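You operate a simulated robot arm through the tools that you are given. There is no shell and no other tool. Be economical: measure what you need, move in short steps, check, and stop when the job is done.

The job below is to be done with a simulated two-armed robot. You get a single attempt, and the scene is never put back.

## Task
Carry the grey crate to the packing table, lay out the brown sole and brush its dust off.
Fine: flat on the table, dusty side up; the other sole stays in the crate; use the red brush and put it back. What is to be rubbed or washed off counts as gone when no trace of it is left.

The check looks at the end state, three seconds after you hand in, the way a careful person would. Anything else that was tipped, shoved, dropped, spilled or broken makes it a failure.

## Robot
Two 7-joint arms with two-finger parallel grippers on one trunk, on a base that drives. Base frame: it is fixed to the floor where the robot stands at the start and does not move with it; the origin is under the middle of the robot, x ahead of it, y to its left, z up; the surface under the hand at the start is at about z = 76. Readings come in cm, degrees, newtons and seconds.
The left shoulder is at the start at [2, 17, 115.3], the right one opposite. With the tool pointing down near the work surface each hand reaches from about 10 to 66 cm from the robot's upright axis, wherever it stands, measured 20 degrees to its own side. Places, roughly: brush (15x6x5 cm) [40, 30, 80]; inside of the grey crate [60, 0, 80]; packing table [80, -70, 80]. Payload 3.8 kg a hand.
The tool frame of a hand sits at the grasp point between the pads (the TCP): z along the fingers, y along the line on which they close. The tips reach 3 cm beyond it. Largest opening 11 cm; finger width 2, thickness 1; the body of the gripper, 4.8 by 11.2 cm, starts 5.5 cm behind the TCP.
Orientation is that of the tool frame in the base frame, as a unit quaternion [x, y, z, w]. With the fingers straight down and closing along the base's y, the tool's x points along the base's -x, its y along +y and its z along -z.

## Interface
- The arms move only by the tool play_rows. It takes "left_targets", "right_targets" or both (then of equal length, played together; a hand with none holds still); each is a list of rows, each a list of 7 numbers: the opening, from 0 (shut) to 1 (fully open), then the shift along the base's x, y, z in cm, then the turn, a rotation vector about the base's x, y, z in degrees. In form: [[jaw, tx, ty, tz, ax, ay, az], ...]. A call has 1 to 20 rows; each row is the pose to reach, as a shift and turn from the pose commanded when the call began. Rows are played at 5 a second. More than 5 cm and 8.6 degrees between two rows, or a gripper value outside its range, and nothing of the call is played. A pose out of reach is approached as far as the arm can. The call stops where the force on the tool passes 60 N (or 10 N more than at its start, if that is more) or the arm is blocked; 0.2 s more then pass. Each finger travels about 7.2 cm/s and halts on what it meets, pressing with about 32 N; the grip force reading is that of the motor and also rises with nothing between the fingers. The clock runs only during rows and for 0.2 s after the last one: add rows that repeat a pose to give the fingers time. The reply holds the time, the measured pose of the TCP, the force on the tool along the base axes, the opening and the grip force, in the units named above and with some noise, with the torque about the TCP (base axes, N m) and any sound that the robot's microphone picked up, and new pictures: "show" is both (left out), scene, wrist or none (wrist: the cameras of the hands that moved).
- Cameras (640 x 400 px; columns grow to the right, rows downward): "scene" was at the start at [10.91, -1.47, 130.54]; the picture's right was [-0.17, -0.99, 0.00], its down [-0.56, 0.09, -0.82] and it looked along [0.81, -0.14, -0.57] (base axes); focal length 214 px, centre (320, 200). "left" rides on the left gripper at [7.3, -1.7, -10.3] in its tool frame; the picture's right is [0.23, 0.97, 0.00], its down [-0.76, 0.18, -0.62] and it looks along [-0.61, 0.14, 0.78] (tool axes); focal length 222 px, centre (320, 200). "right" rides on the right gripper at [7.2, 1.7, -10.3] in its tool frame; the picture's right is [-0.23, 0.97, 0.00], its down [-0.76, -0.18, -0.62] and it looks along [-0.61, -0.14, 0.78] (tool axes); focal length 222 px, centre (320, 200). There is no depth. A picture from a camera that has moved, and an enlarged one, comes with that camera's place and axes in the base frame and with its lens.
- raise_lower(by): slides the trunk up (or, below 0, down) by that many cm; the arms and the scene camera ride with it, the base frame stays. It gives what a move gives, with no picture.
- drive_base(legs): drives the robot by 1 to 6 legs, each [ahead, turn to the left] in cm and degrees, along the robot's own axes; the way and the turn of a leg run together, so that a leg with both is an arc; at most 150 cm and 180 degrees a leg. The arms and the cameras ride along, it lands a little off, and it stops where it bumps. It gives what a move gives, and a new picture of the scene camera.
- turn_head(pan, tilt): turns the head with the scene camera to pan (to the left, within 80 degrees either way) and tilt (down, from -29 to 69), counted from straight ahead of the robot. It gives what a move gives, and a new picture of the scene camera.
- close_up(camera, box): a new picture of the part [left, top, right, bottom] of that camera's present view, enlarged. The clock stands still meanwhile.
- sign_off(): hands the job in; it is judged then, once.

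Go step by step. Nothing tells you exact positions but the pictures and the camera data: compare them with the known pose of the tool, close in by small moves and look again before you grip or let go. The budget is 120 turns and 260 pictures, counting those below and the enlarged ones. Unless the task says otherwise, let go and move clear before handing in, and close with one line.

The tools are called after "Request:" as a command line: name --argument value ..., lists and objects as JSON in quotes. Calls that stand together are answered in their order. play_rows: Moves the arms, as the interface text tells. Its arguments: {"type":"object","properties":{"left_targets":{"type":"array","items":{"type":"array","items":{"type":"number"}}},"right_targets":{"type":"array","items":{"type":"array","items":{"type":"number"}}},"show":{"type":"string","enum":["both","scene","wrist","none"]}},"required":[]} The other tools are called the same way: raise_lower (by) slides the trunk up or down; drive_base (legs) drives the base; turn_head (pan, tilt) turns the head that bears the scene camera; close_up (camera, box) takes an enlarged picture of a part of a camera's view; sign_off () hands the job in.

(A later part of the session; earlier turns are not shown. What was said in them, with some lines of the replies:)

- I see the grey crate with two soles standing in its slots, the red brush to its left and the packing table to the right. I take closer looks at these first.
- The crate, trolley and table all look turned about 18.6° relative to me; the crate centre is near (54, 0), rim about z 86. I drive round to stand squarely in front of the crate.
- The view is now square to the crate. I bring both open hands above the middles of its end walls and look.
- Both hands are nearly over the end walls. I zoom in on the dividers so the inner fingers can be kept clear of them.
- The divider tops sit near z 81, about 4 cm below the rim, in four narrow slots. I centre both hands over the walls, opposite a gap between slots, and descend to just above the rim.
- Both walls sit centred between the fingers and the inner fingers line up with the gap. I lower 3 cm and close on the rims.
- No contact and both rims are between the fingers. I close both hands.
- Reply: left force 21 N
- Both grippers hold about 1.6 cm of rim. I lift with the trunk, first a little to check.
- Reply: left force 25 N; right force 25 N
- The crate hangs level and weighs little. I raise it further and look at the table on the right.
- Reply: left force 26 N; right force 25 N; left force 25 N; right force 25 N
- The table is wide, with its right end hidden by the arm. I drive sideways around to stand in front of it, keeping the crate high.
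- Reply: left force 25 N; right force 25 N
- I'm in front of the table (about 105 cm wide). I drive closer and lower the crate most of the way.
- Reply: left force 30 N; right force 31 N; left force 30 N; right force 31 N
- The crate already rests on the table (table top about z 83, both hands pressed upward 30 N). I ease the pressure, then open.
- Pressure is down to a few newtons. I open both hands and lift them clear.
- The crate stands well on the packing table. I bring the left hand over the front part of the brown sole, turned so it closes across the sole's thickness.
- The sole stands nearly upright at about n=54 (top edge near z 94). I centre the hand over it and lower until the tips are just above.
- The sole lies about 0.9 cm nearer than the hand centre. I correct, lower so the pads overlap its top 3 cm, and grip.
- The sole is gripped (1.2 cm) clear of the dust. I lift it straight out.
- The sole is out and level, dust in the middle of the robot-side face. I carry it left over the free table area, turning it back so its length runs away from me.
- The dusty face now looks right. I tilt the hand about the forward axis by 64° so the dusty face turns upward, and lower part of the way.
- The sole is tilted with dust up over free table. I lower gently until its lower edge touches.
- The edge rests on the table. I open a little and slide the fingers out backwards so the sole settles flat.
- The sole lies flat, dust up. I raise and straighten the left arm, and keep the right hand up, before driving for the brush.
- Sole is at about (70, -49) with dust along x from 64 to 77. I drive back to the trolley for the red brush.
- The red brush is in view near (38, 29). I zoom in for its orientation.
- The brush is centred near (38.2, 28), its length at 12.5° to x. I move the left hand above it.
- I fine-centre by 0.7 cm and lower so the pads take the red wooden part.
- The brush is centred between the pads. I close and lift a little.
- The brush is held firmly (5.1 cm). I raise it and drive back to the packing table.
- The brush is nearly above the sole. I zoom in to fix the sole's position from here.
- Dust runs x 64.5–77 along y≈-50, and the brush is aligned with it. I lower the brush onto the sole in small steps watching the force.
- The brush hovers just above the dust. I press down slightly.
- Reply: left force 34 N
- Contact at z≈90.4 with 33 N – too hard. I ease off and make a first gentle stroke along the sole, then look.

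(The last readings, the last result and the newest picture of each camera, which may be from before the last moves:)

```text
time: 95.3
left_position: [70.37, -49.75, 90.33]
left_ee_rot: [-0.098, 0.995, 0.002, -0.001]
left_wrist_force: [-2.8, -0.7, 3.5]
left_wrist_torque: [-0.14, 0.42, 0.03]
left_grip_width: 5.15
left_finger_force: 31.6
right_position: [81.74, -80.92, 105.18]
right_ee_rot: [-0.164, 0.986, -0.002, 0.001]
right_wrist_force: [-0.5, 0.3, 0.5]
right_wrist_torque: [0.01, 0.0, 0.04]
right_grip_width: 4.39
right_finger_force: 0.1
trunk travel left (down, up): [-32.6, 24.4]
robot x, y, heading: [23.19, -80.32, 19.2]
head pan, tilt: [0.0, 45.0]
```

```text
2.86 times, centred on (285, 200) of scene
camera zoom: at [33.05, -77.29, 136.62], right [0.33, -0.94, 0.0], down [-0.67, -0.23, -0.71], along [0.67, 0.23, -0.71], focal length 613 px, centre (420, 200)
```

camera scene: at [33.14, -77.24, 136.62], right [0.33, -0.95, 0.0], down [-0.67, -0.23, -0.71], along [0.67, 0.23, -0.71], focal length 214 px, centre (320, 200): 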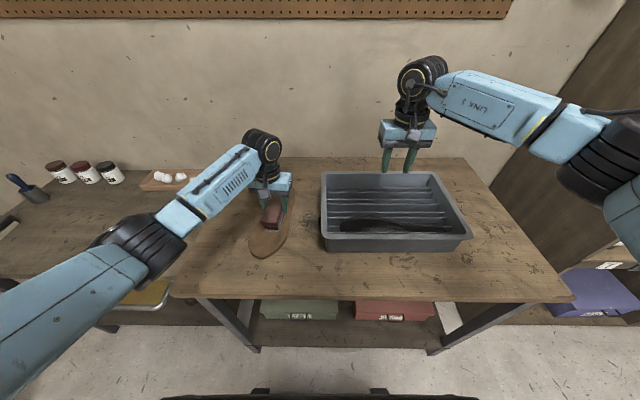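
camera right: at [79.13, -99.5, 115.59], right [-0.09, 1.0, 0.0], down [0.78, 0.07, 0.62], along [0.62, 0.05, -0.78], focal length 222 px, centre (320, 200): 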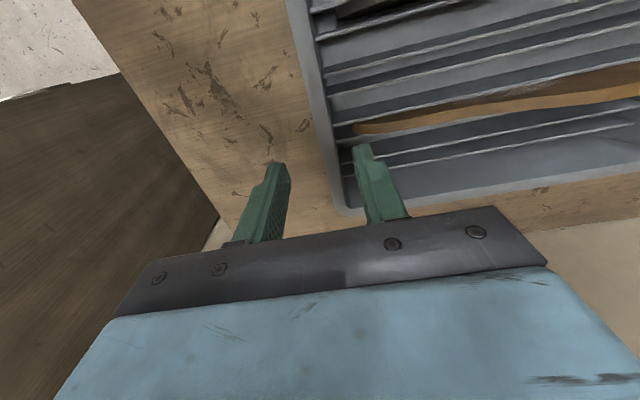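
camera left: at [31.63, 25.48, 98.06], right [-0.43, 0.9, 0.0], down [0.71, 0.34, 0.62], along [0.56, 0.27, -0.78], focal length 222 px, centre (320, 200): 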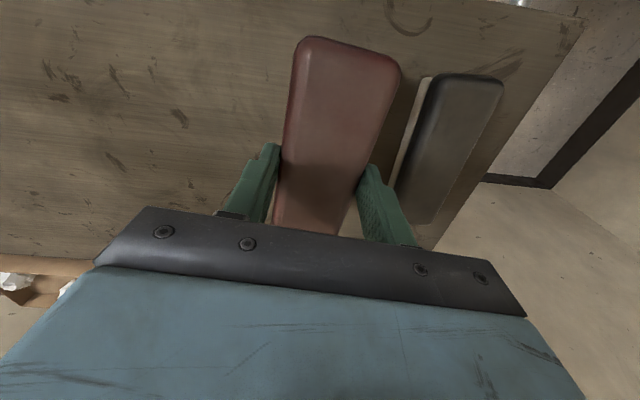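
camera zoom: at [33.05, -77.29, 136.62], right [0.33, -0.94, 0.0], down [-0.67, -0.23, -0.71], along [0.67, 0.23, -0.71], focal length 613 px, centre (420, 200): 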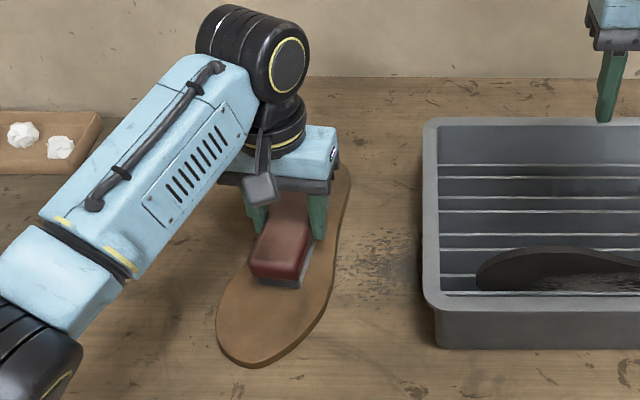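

The sole stays put under the strokes. I brush the full dusty area in three lanes with slightly more pressure.

Request:
play_rows --left_targets '[[0, 2, 0.4, -0.1, 0, 0, 0], [0, 4, 0.8, -0.1, 0, 0, 0], [0, 2, 0.4, -0.1, 0, 0, 0], [0, 0, 0, -0.1, 0, 0, 0], [0, -2, -0.4, -0.1, 0, 0, 0], [0, -4, -0.8, -0.1, 0, 0, 0], [0, -4.2, 0.3, -0.1, 0, 0, 0], [0, -2.2, 0.7, -0.1, 0, 0, 0], [0, -0.2, 1.1, -0.1, 0, 0, 0], [0, 1.8, 1.5, -0.1, 0, 0, 0], [0, 3.8, 1.9, -0.1, 0, 0, 0], [0, 4.2, -0.3, -0.1, 0, 0, 0], [0, 2.2, -0.7, -0.1, 0, 0, 0], [0, 0.2, -1.1, -0.1, 0, 0, 0], [0, -1.8, -1.5, -0.1, 0, 0, 0], [0, -3.8, -1.9, -0.1, 0, 0, 0], [0, -2, -0.4, -0.1, 0, 0, 0], [0, 0, 0, -0.1, 0, 0, 0], [0, 0, 0, 3, 0, 0, 0], [0, 0, 0, 7, 0, 0, 0]]' --show "none"

Request:
close_up --camera "scene" --box '[220, 130, 350, 270]'

```text
time: 99.5
left_position: [70.32, -49.86, 97.09]
left_ee_rot: [-0.098, 0.995, 0.001, -0.001]
left_wrist_force: [0.0, 0.5, -1.8]
left_wrist_torque: [0.0, 0.01, -0.01]
left_grip_width: 5.11
left_finger_force: 31.8
right_position: [81.79, -80.8, 105.06]
right_ee_rot: [-0.163, 0.987, -0.003, 0.002]
right_wrist_force: [0.9, 0.6, 0.5]
right_wrist_torque: [0.06, 0.02, -0.02]
right_grip_width: 4.39
right_finger_force: 0.1
trunk travel left (down, up): [-32.6, 24.4]
robot x, y, heading: [23.3, -80.25, 19.1]
head pan, tilt: [0.0, 45.0]
```

```text
2.86 times, centred on (285, 200) of scene
camera zoom: at [33.12, -77.16, 136.62], right [0.33, -0.94, 0.0], down [-0.67, -0.23, -0.71], along [0.67, 0.23, -0.71], focal length 613 px, centre (420, 200)
```

zoom: 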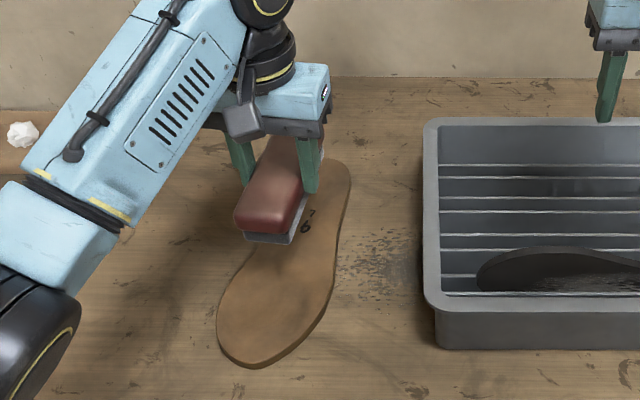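

Most dust looks gone, and a printed size mark shows. I lift the brush away to the left to inspect the whole sole.

Request:
play_rows --left_targets '[[0, -1, 3, 3, 0, 0, 0], [0, -2, 6, 5, 0, 0, 0], [0, -3, 9.5, 7, 0, 0, 0], [0, -4, 13, 9, 0, 0, 0]]' --show "none"

Request:
close_up --camera "scene" --box '[235, 170, 310, 265]'

Request:
close_up --camera "left" --box '[0, 0, 320, 200]'

```text
time: 100.5
left_position: [66.32, -36.69, 106.16]
left_ee_rot: [-0.098, 0.995, 0.001, -0.001]
left_wrist_force: [0.3, 0.3, -1.6]
left_wrist_torque: [-0.01, 0.0, 0.03]
left_grip_width: 5.12
left_finger_force: 31.9
right_position: [81.81, -80.84, 105.09]
right_ee_rot: [-0.164, 0.986, -0.002, 0.001]
right_wrist_force: [0.0, 0.5, -0.7]
right_wrist_torque: [0.0, -0.02, 0.0]
right_grip_width: 4.41
right_finger_force: 0.0
trunk travel left (down, up): [-32.6, 24.4]
robot x, y, heading: [23.26, -80.51, 19.3]
head pan, tilt: [0.0, 45.0]
```

```text
4.21 times, centred on (272, 218) of scene
camera zoom: at [33.1, -77.21, 136.62], right [0.33, -0.95, 0.0], down [-0.67, -0.23, -0.71], along [0.67, 0.23, -0.71], focal length 903 px, centre (520, 126)
```

zoom: 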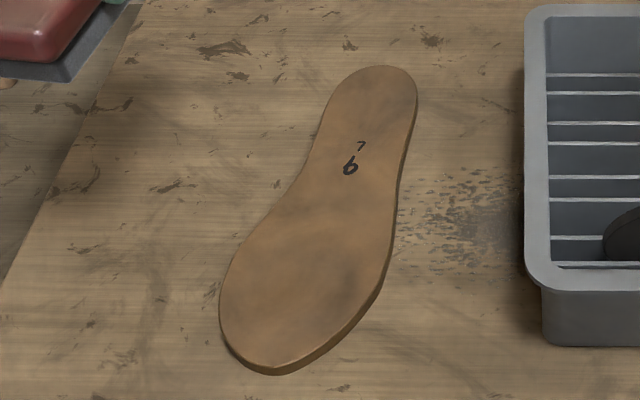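

```text
2.00 times, centred on (160, 100) of left
camera zoom: at [59.43, -39.77, 116.63], right [-0.41, 0.91, 0.0], down [0.71, 0.32, 0.62], along [0.57, 0.26, -0.78], focal length 444 px, centre (640, 400)
```

zoom: 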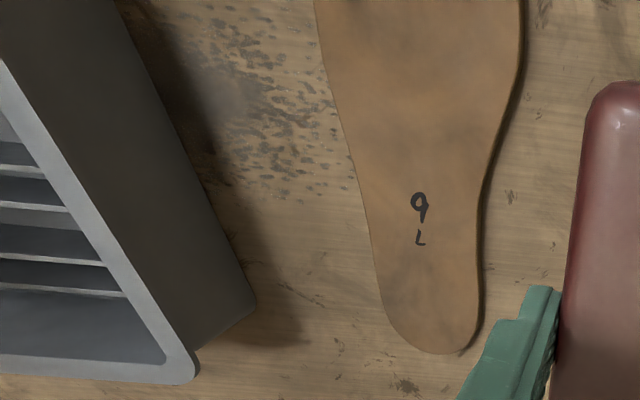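

The sole is clean. Now I drive back to put the brush in its place.

Request:
drive_base --legs '[[-16, 0], [0, 90.5], [84, 0], [0, -90], [14, 0]]'

Request:
close_up --camera "scene" --box '[180, 150, 360, 285]'

```text
time: 114.6
left_position: [35.39, 43.39, 106.06]
left_ee_rot: [-0.104, 0.995, 0.001, -0.002]
left_wrist_force: [0.4, -0.1, -1.7]
left_wrist_torque: [0.0, 0.04, -0.01]
left_grip_width: 5.13
left_finger_force: 31.9
right_position: [51.35, -0.82, 104.92]
right_ee_rot: [-0.168, 0.986, -0.002, 0.0]
right_wrist_force: [0.1, -0.1, -0.8]
right_wrist_torque: [-0.03, 0.03, -0.02]
right_grip_width: 4.37
right_finger_force: 0.1
trunk travel left (down, up): [-32.6, 24.4]
robot x, y, heading: [-7.19, -0.94, 19.8]
head pan, tilt: [0.0, 45.0]
camera scene: at [2.68, 2.42, 136.6], right [0.34, -0.94, 0.0], down [-0.67, -0.24, -0.71], along [0.66, 0.24, -0.71], focal length 214 px, centre (320, 200)
```

scene: 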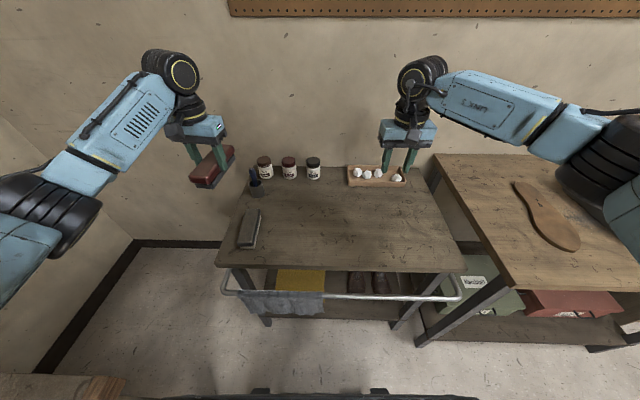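

```text
2.96 times, centred on (270, 218) of scene
camera zoom: at [2.68, 2.42, 136.6], right [0.34, -0.94, 0.0], down [-0.67, -0.24, -0.71], along [0.66, 0.24, -0.71], focal length 636 px, centre (468, 148)
```

zoom: 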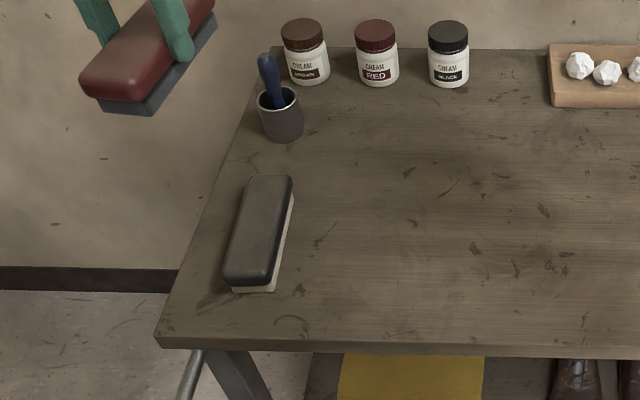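

The trolley is as before. I bring the brush back over its original spot (38.6, 28.6) and lower it to a few cm above.

Request:
play_rows --left_targets '[[0, 0.8, -3.7, 0, 0, 0, 0], [0, 1.6, -7.4, 0, 0, 0, 0], [0, 2.4, -11.1, 0, 0, 0, 0], [0, 3.2, -14.8, 0, 0, 0, 0], [0, 3.2, -14.8, -4.5, 0, 0, 0], [0, 3.2, -14.8, -9, 0, 0, 0], [0, 3.2, -14.8, -13.5, 0, 0, 0], [0, 3.2, -14.8, -18, 0, 0, 0], [0, 3.2, -14.8, -21, 0, 0, 0]]'

Request:
close_up --camera "scene" --box '[180, 150, 360, 285]'

```text
time: 116.6
left_position: [38.56, 28.7, 85.24]
left_ee_rot: [-0.104, 0.995, 0.002, 0.0]
left_wrist_force: [0.0, 0.0, -1.2]
left_wrist_torque: [0.0, 0.01, -0.03]
left_grip_width: 5.14
left_finger_force: 31.7
right_position: [51.32, -0.71, 104.94]
right_ee_rot: [-0.17, 0.986, -0.002, 0.001]
right_wrist_force: [0.2, 0.1, -0.5]
right_wrist_torque: [-0.04, 0.0, 0.02]
right_grip_width: 4.39
right_finger_force: 0.1
trunk travel left (down, up): [-32.6, 24.4]
robot x, y, heading: [-6.79, -1.06, 19.8]
head pan, tilt: [0.0, 45.0]
camera scene: at [2.57, 2.38, 136.62], right [0.34, -0.94, 0.0], down [-0.67, -0.24, -0.71], along [0.67, 0.24, -0.71], focal length 214 px, centre (320, 200)
camera left: at [31.68, 25.43, 95.71], right [-0.42, 0.91, 0.0], down [0.71, 0.33, 0.62], along [0.56, 0.27, -0.78], focal length 222 px, centre (320, 200)
```

scene: 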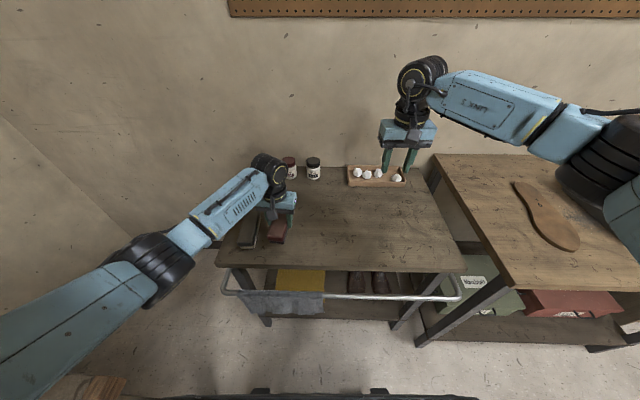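
left: 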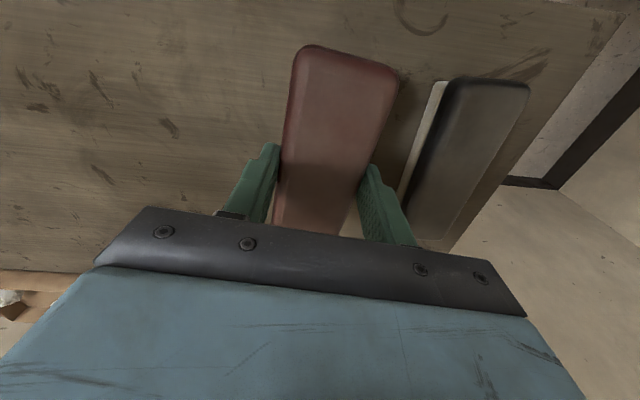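

```text
2.96 times, centred on (270, 218) of scene
camera zoom: at [2.57, 2.38, 136.62], right [0.34, -0.94, 0.0], down [-0.67, -0.24, -0.71], along [0.67, 0.24, -0.71], focal length 636 px, centre (468, 148)
```

zoom: 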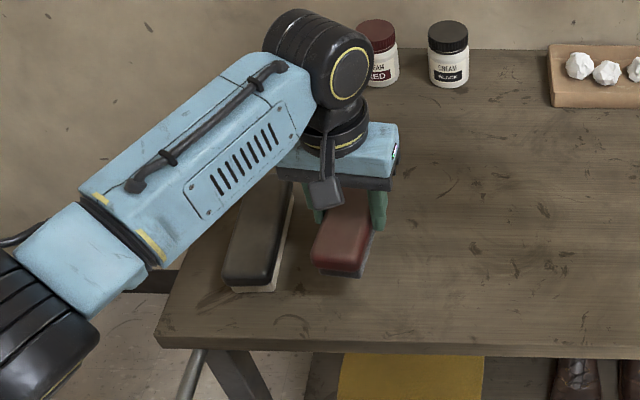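

Lined up beside the grey brush as before. I lower it until it just rests.

Request:
play_rows --left_targets '[[0, 0, 0, -2, 0, 0, 0], [0, 0, 0, -3.2, 0, 0, 0], [0, 0, 0, -3.7, 0, 0, 0], [0, 0, 0, -3.7, 0, 0, 0]]' --show "none"

```text
time: 117.6
left_position: [38.48, 28.55, 81.51]
left_ee_rot: [-0.105, 0.995, 0.002, 0.001]
left_wrist_force: [-0.6, -0.3, -1.8]
left_wrist_torque: [0.0, 0.01, -0.02]
left_grip_width: 5.14
left_finger_force: 32.3
right_position: [51.21, -0.74, 105.08]
right_ee_rot: [-0.169, 0.986, -0.002, 0.002]
right_wrist_force: [-0.2, 0.4, -0.5]
right_wrist_torque: [-0.01, -0.02, 0.04]
right_grip_width: 4.39
right_finger_force: 0.0
trunk travel left (down, up): [-32.6, 24.4]
robot x, y, heading: [-7.11, -0.89, 19.5]
head pan, tilt: [0.0, 45.0]
```

Still hanging; a few millimetres more.

Request:
play_rows --left_targets '[[0, 0, 0, -0.15, 0, 0, 0], [0, 0, 0, -0.3, 0, 0, 0], [0, 0, 0, -0.3, 0, 0, 0]]' --show "none"

```text
time: 118.4
left_position: [38.49, 28.56, 81.1]
left_ee_rot: [-0.104, 0.995, 0.002, 0.0]
left_wrist_force: [0.2, -0.1, -0.6]
left_wrist_torque: [-0.01, 0.03, 0.02]
left_grip_width: 5.11
left_finger_force: 31.6
right_position: [51.3, -0.73, 105.06]
right_ee_rot: [-0.169, 0.986, -0.001, 0.001]
right_wrist_force: [-0.2, -0.7, 0.5]
right_wrist_torque: [0.02, 0.01, 0.0]
right_grip_width: 4.4
right_finger_force: 0.0
trunk travel left (down, up): [-32.6, 24.4]
robot x, y, heading: [-6.98, -1.41, 19.5]
head pan, tilt: [0.0, 45.0]
```

Touching now (the weight is nearly taken up). I open, and rise straight up.

Request:
play_rows --left_targets '[[0, 0, 0, -0.1, 0, 0, 0], [0.72, 0, 0, -0.1, 0, 0, 0], [0.72, 0, 0, -0.1, 0, 0, 0], [0.72, 0, 0, -0.1, 0, 0, 0], [0.72, 0, 0, 3, 0, 0, 0], [0.72, 0, 0, 7, 0, 0, 0], [0.72, 0, 0, 11, 0, 0, 0], [0.72, 0, 0, 15, 0, 0, 0], [0.72, 0, 0, 20, 0, 0, 0], [0.72, -3, 2, 24, 0, 0, 0], [0.72, -6, 5, 26, 0, 0, 0], [0.72, -9, 8, 26, 0, 0, 0]]' --show "scene"

Request:
close_up --camera "scene" --box '[180, 150, 360, 285]'

Request:
close_up --camera "scene" --box '[480, 150, 640, 270]'

```text
refused: row 10 steps farther than a row can; nothing moved
```

```text
2.96 times, centred on (270, 218) of scene
camera zoom: at [2.56, 2.37, 136.62], right [0.34, -0.94, 0.0], down [-0.67, -0.24, -0.71], along [0.67, 0.24, -0.71], focal length 636 px, centre (468, 148)
```

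zoom: 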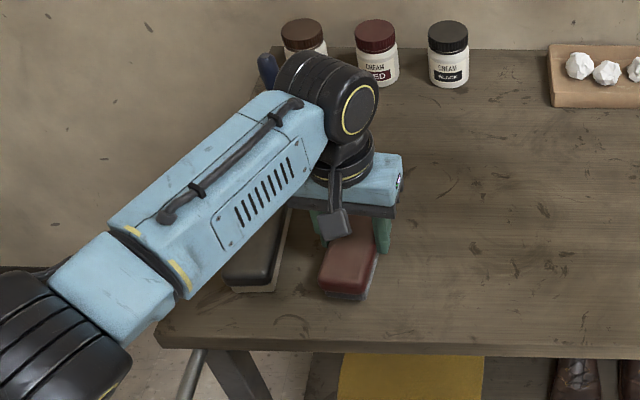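

```text
3.33 times, centred on (560, 210) of scene
camera zoom: at [2.56, 2.37, 136.62], right [0.34, -0.94, 0.0], down [-0.67, -0.24, -0.71], along [0.67, 0.24, -0.71], focal length 715 px, centre (-480, 167)
```

zoom: 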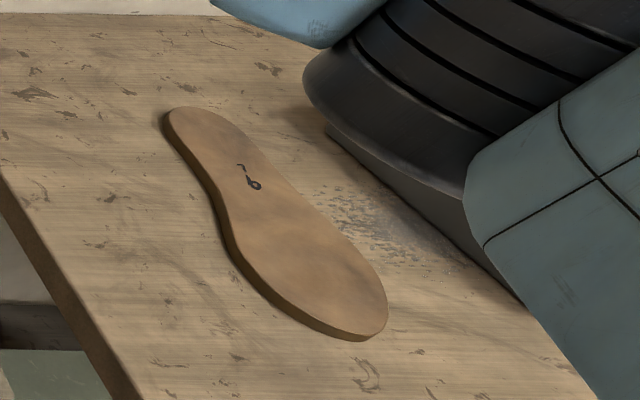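

The call was refused for too long a step, so nothing moved. I repeat it with shorter steps, straight up only.

Request:
play_rows --left_targets '[[0, 0, 0, -0.1, 0, 0, 0], [0.72, 0, 0, -0.1, 0, 0, 0], [0.72, 0, 0, -0.1, 0, 0, 0], [0.72, 0, 0, -0.1, 0, 0, 0], [0.72, 0, 0, 3, 0, 0, 0], [0.72, 0, 0, 7, 0, 0, 0], [0.72, 0, 0, 11, 0, 0, 0], [0.72, 0, 0, 15, 0, 0, 0], [0.72, 0, 0, 19, 0, 0, 0], [0.72, 0, 0, 23, 0, 0, 0], [0.72, -2, 3, 25, 0, 0, 0], [0.72, -4, 6, 26, 0, 0, 0], [0.72, -6, 9, 26, 0, 0, 0]]' --show "scene"

Request:
close_up --camera "scene" --box '[180, 150, 360, 285]'

Request:
close_up --camera "left" --box '[80, 0, 560, 300]'

```text
time: 121.2
left_position: [32.44, 37.64, 107.12]
left_ee_rot: [-0.103, 0.995, 0.001, 0.0]
left_wrist_force: [-0.7, -0.1, -0.3]
left_wrist_torque: [-0.01, -0.03, 0.01]
left_grip_width: 7.92
left_finger_force: 0.1
right_position: [51.1, -0.64, 105.01]
right_ee_rot: [-0.169, 0.986, -0.002, 0.001]
right_wrist_force: [-0.3, 0.0, 1.0]
right_wrist_torque: [0.01, 0.01, 0.02]
right_grip_width: 4.38
right_finger_force: 0.1
trunk travel left (down, up): [-32.6, 24.4]
robot x, y, heading: [-7.27, -1.02, 19.8]
head pan, tilt: [0.0, 45.0]
camera scene: at [2.48, 2.47, 136.62], right [0.34, -0.94, 0.0], down [-0.67, -0.24, -0.71], along [0.67, 0.24, -0.71], focal length 214 px, centre (320, 200)
```

scene: 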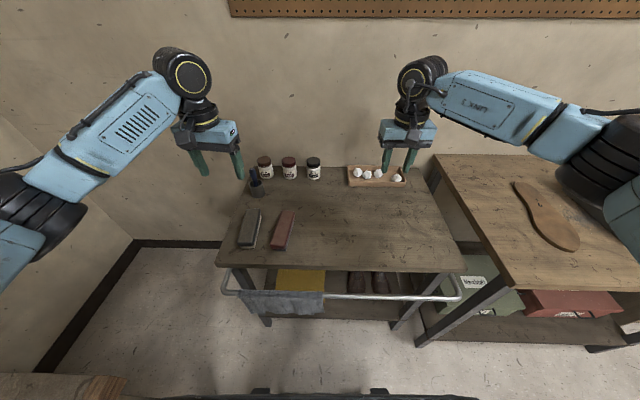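

```text
2.96 times, centred on (270, 218) of scene
camera zoom: at [2.48, 2.47, 136.62], right [0.34, -0.94, 0.0], down [-0.67, -0.24, -0.71], along [0.67, 0.24, -0.71], focal length 636 px, centre (468, 148)
```

zoom: 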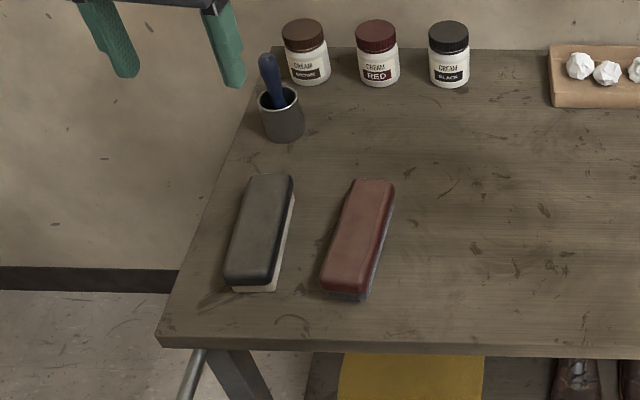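

```text
1.33 times, centred on (320, 150) of left
camera zoom: at [25.68, 34.43, 117.59], right [-0.42, 0.91, 0.0], down [0.71, 0.33, 0.62], along [0.56, 0.27, -0.78], focal length 296 px, centre (320, 267)
```

zoom: 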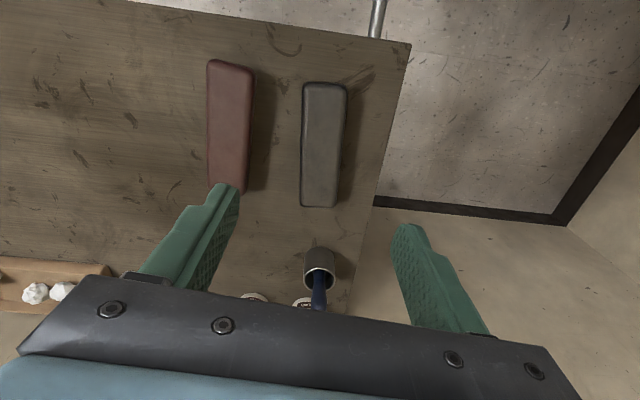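

The red brush is back beside the grey one and everything else is in place. The sole lies clean and flat on the table, and both hands are clear, so I hand in.

Request:
sign_off

```text
The job is handed in.
```

The grey crate is on the packing table with the black sole still in it, the brown sole lies flat beside it with no dust left that I can see, and the red brush is back in its place on the trolley.
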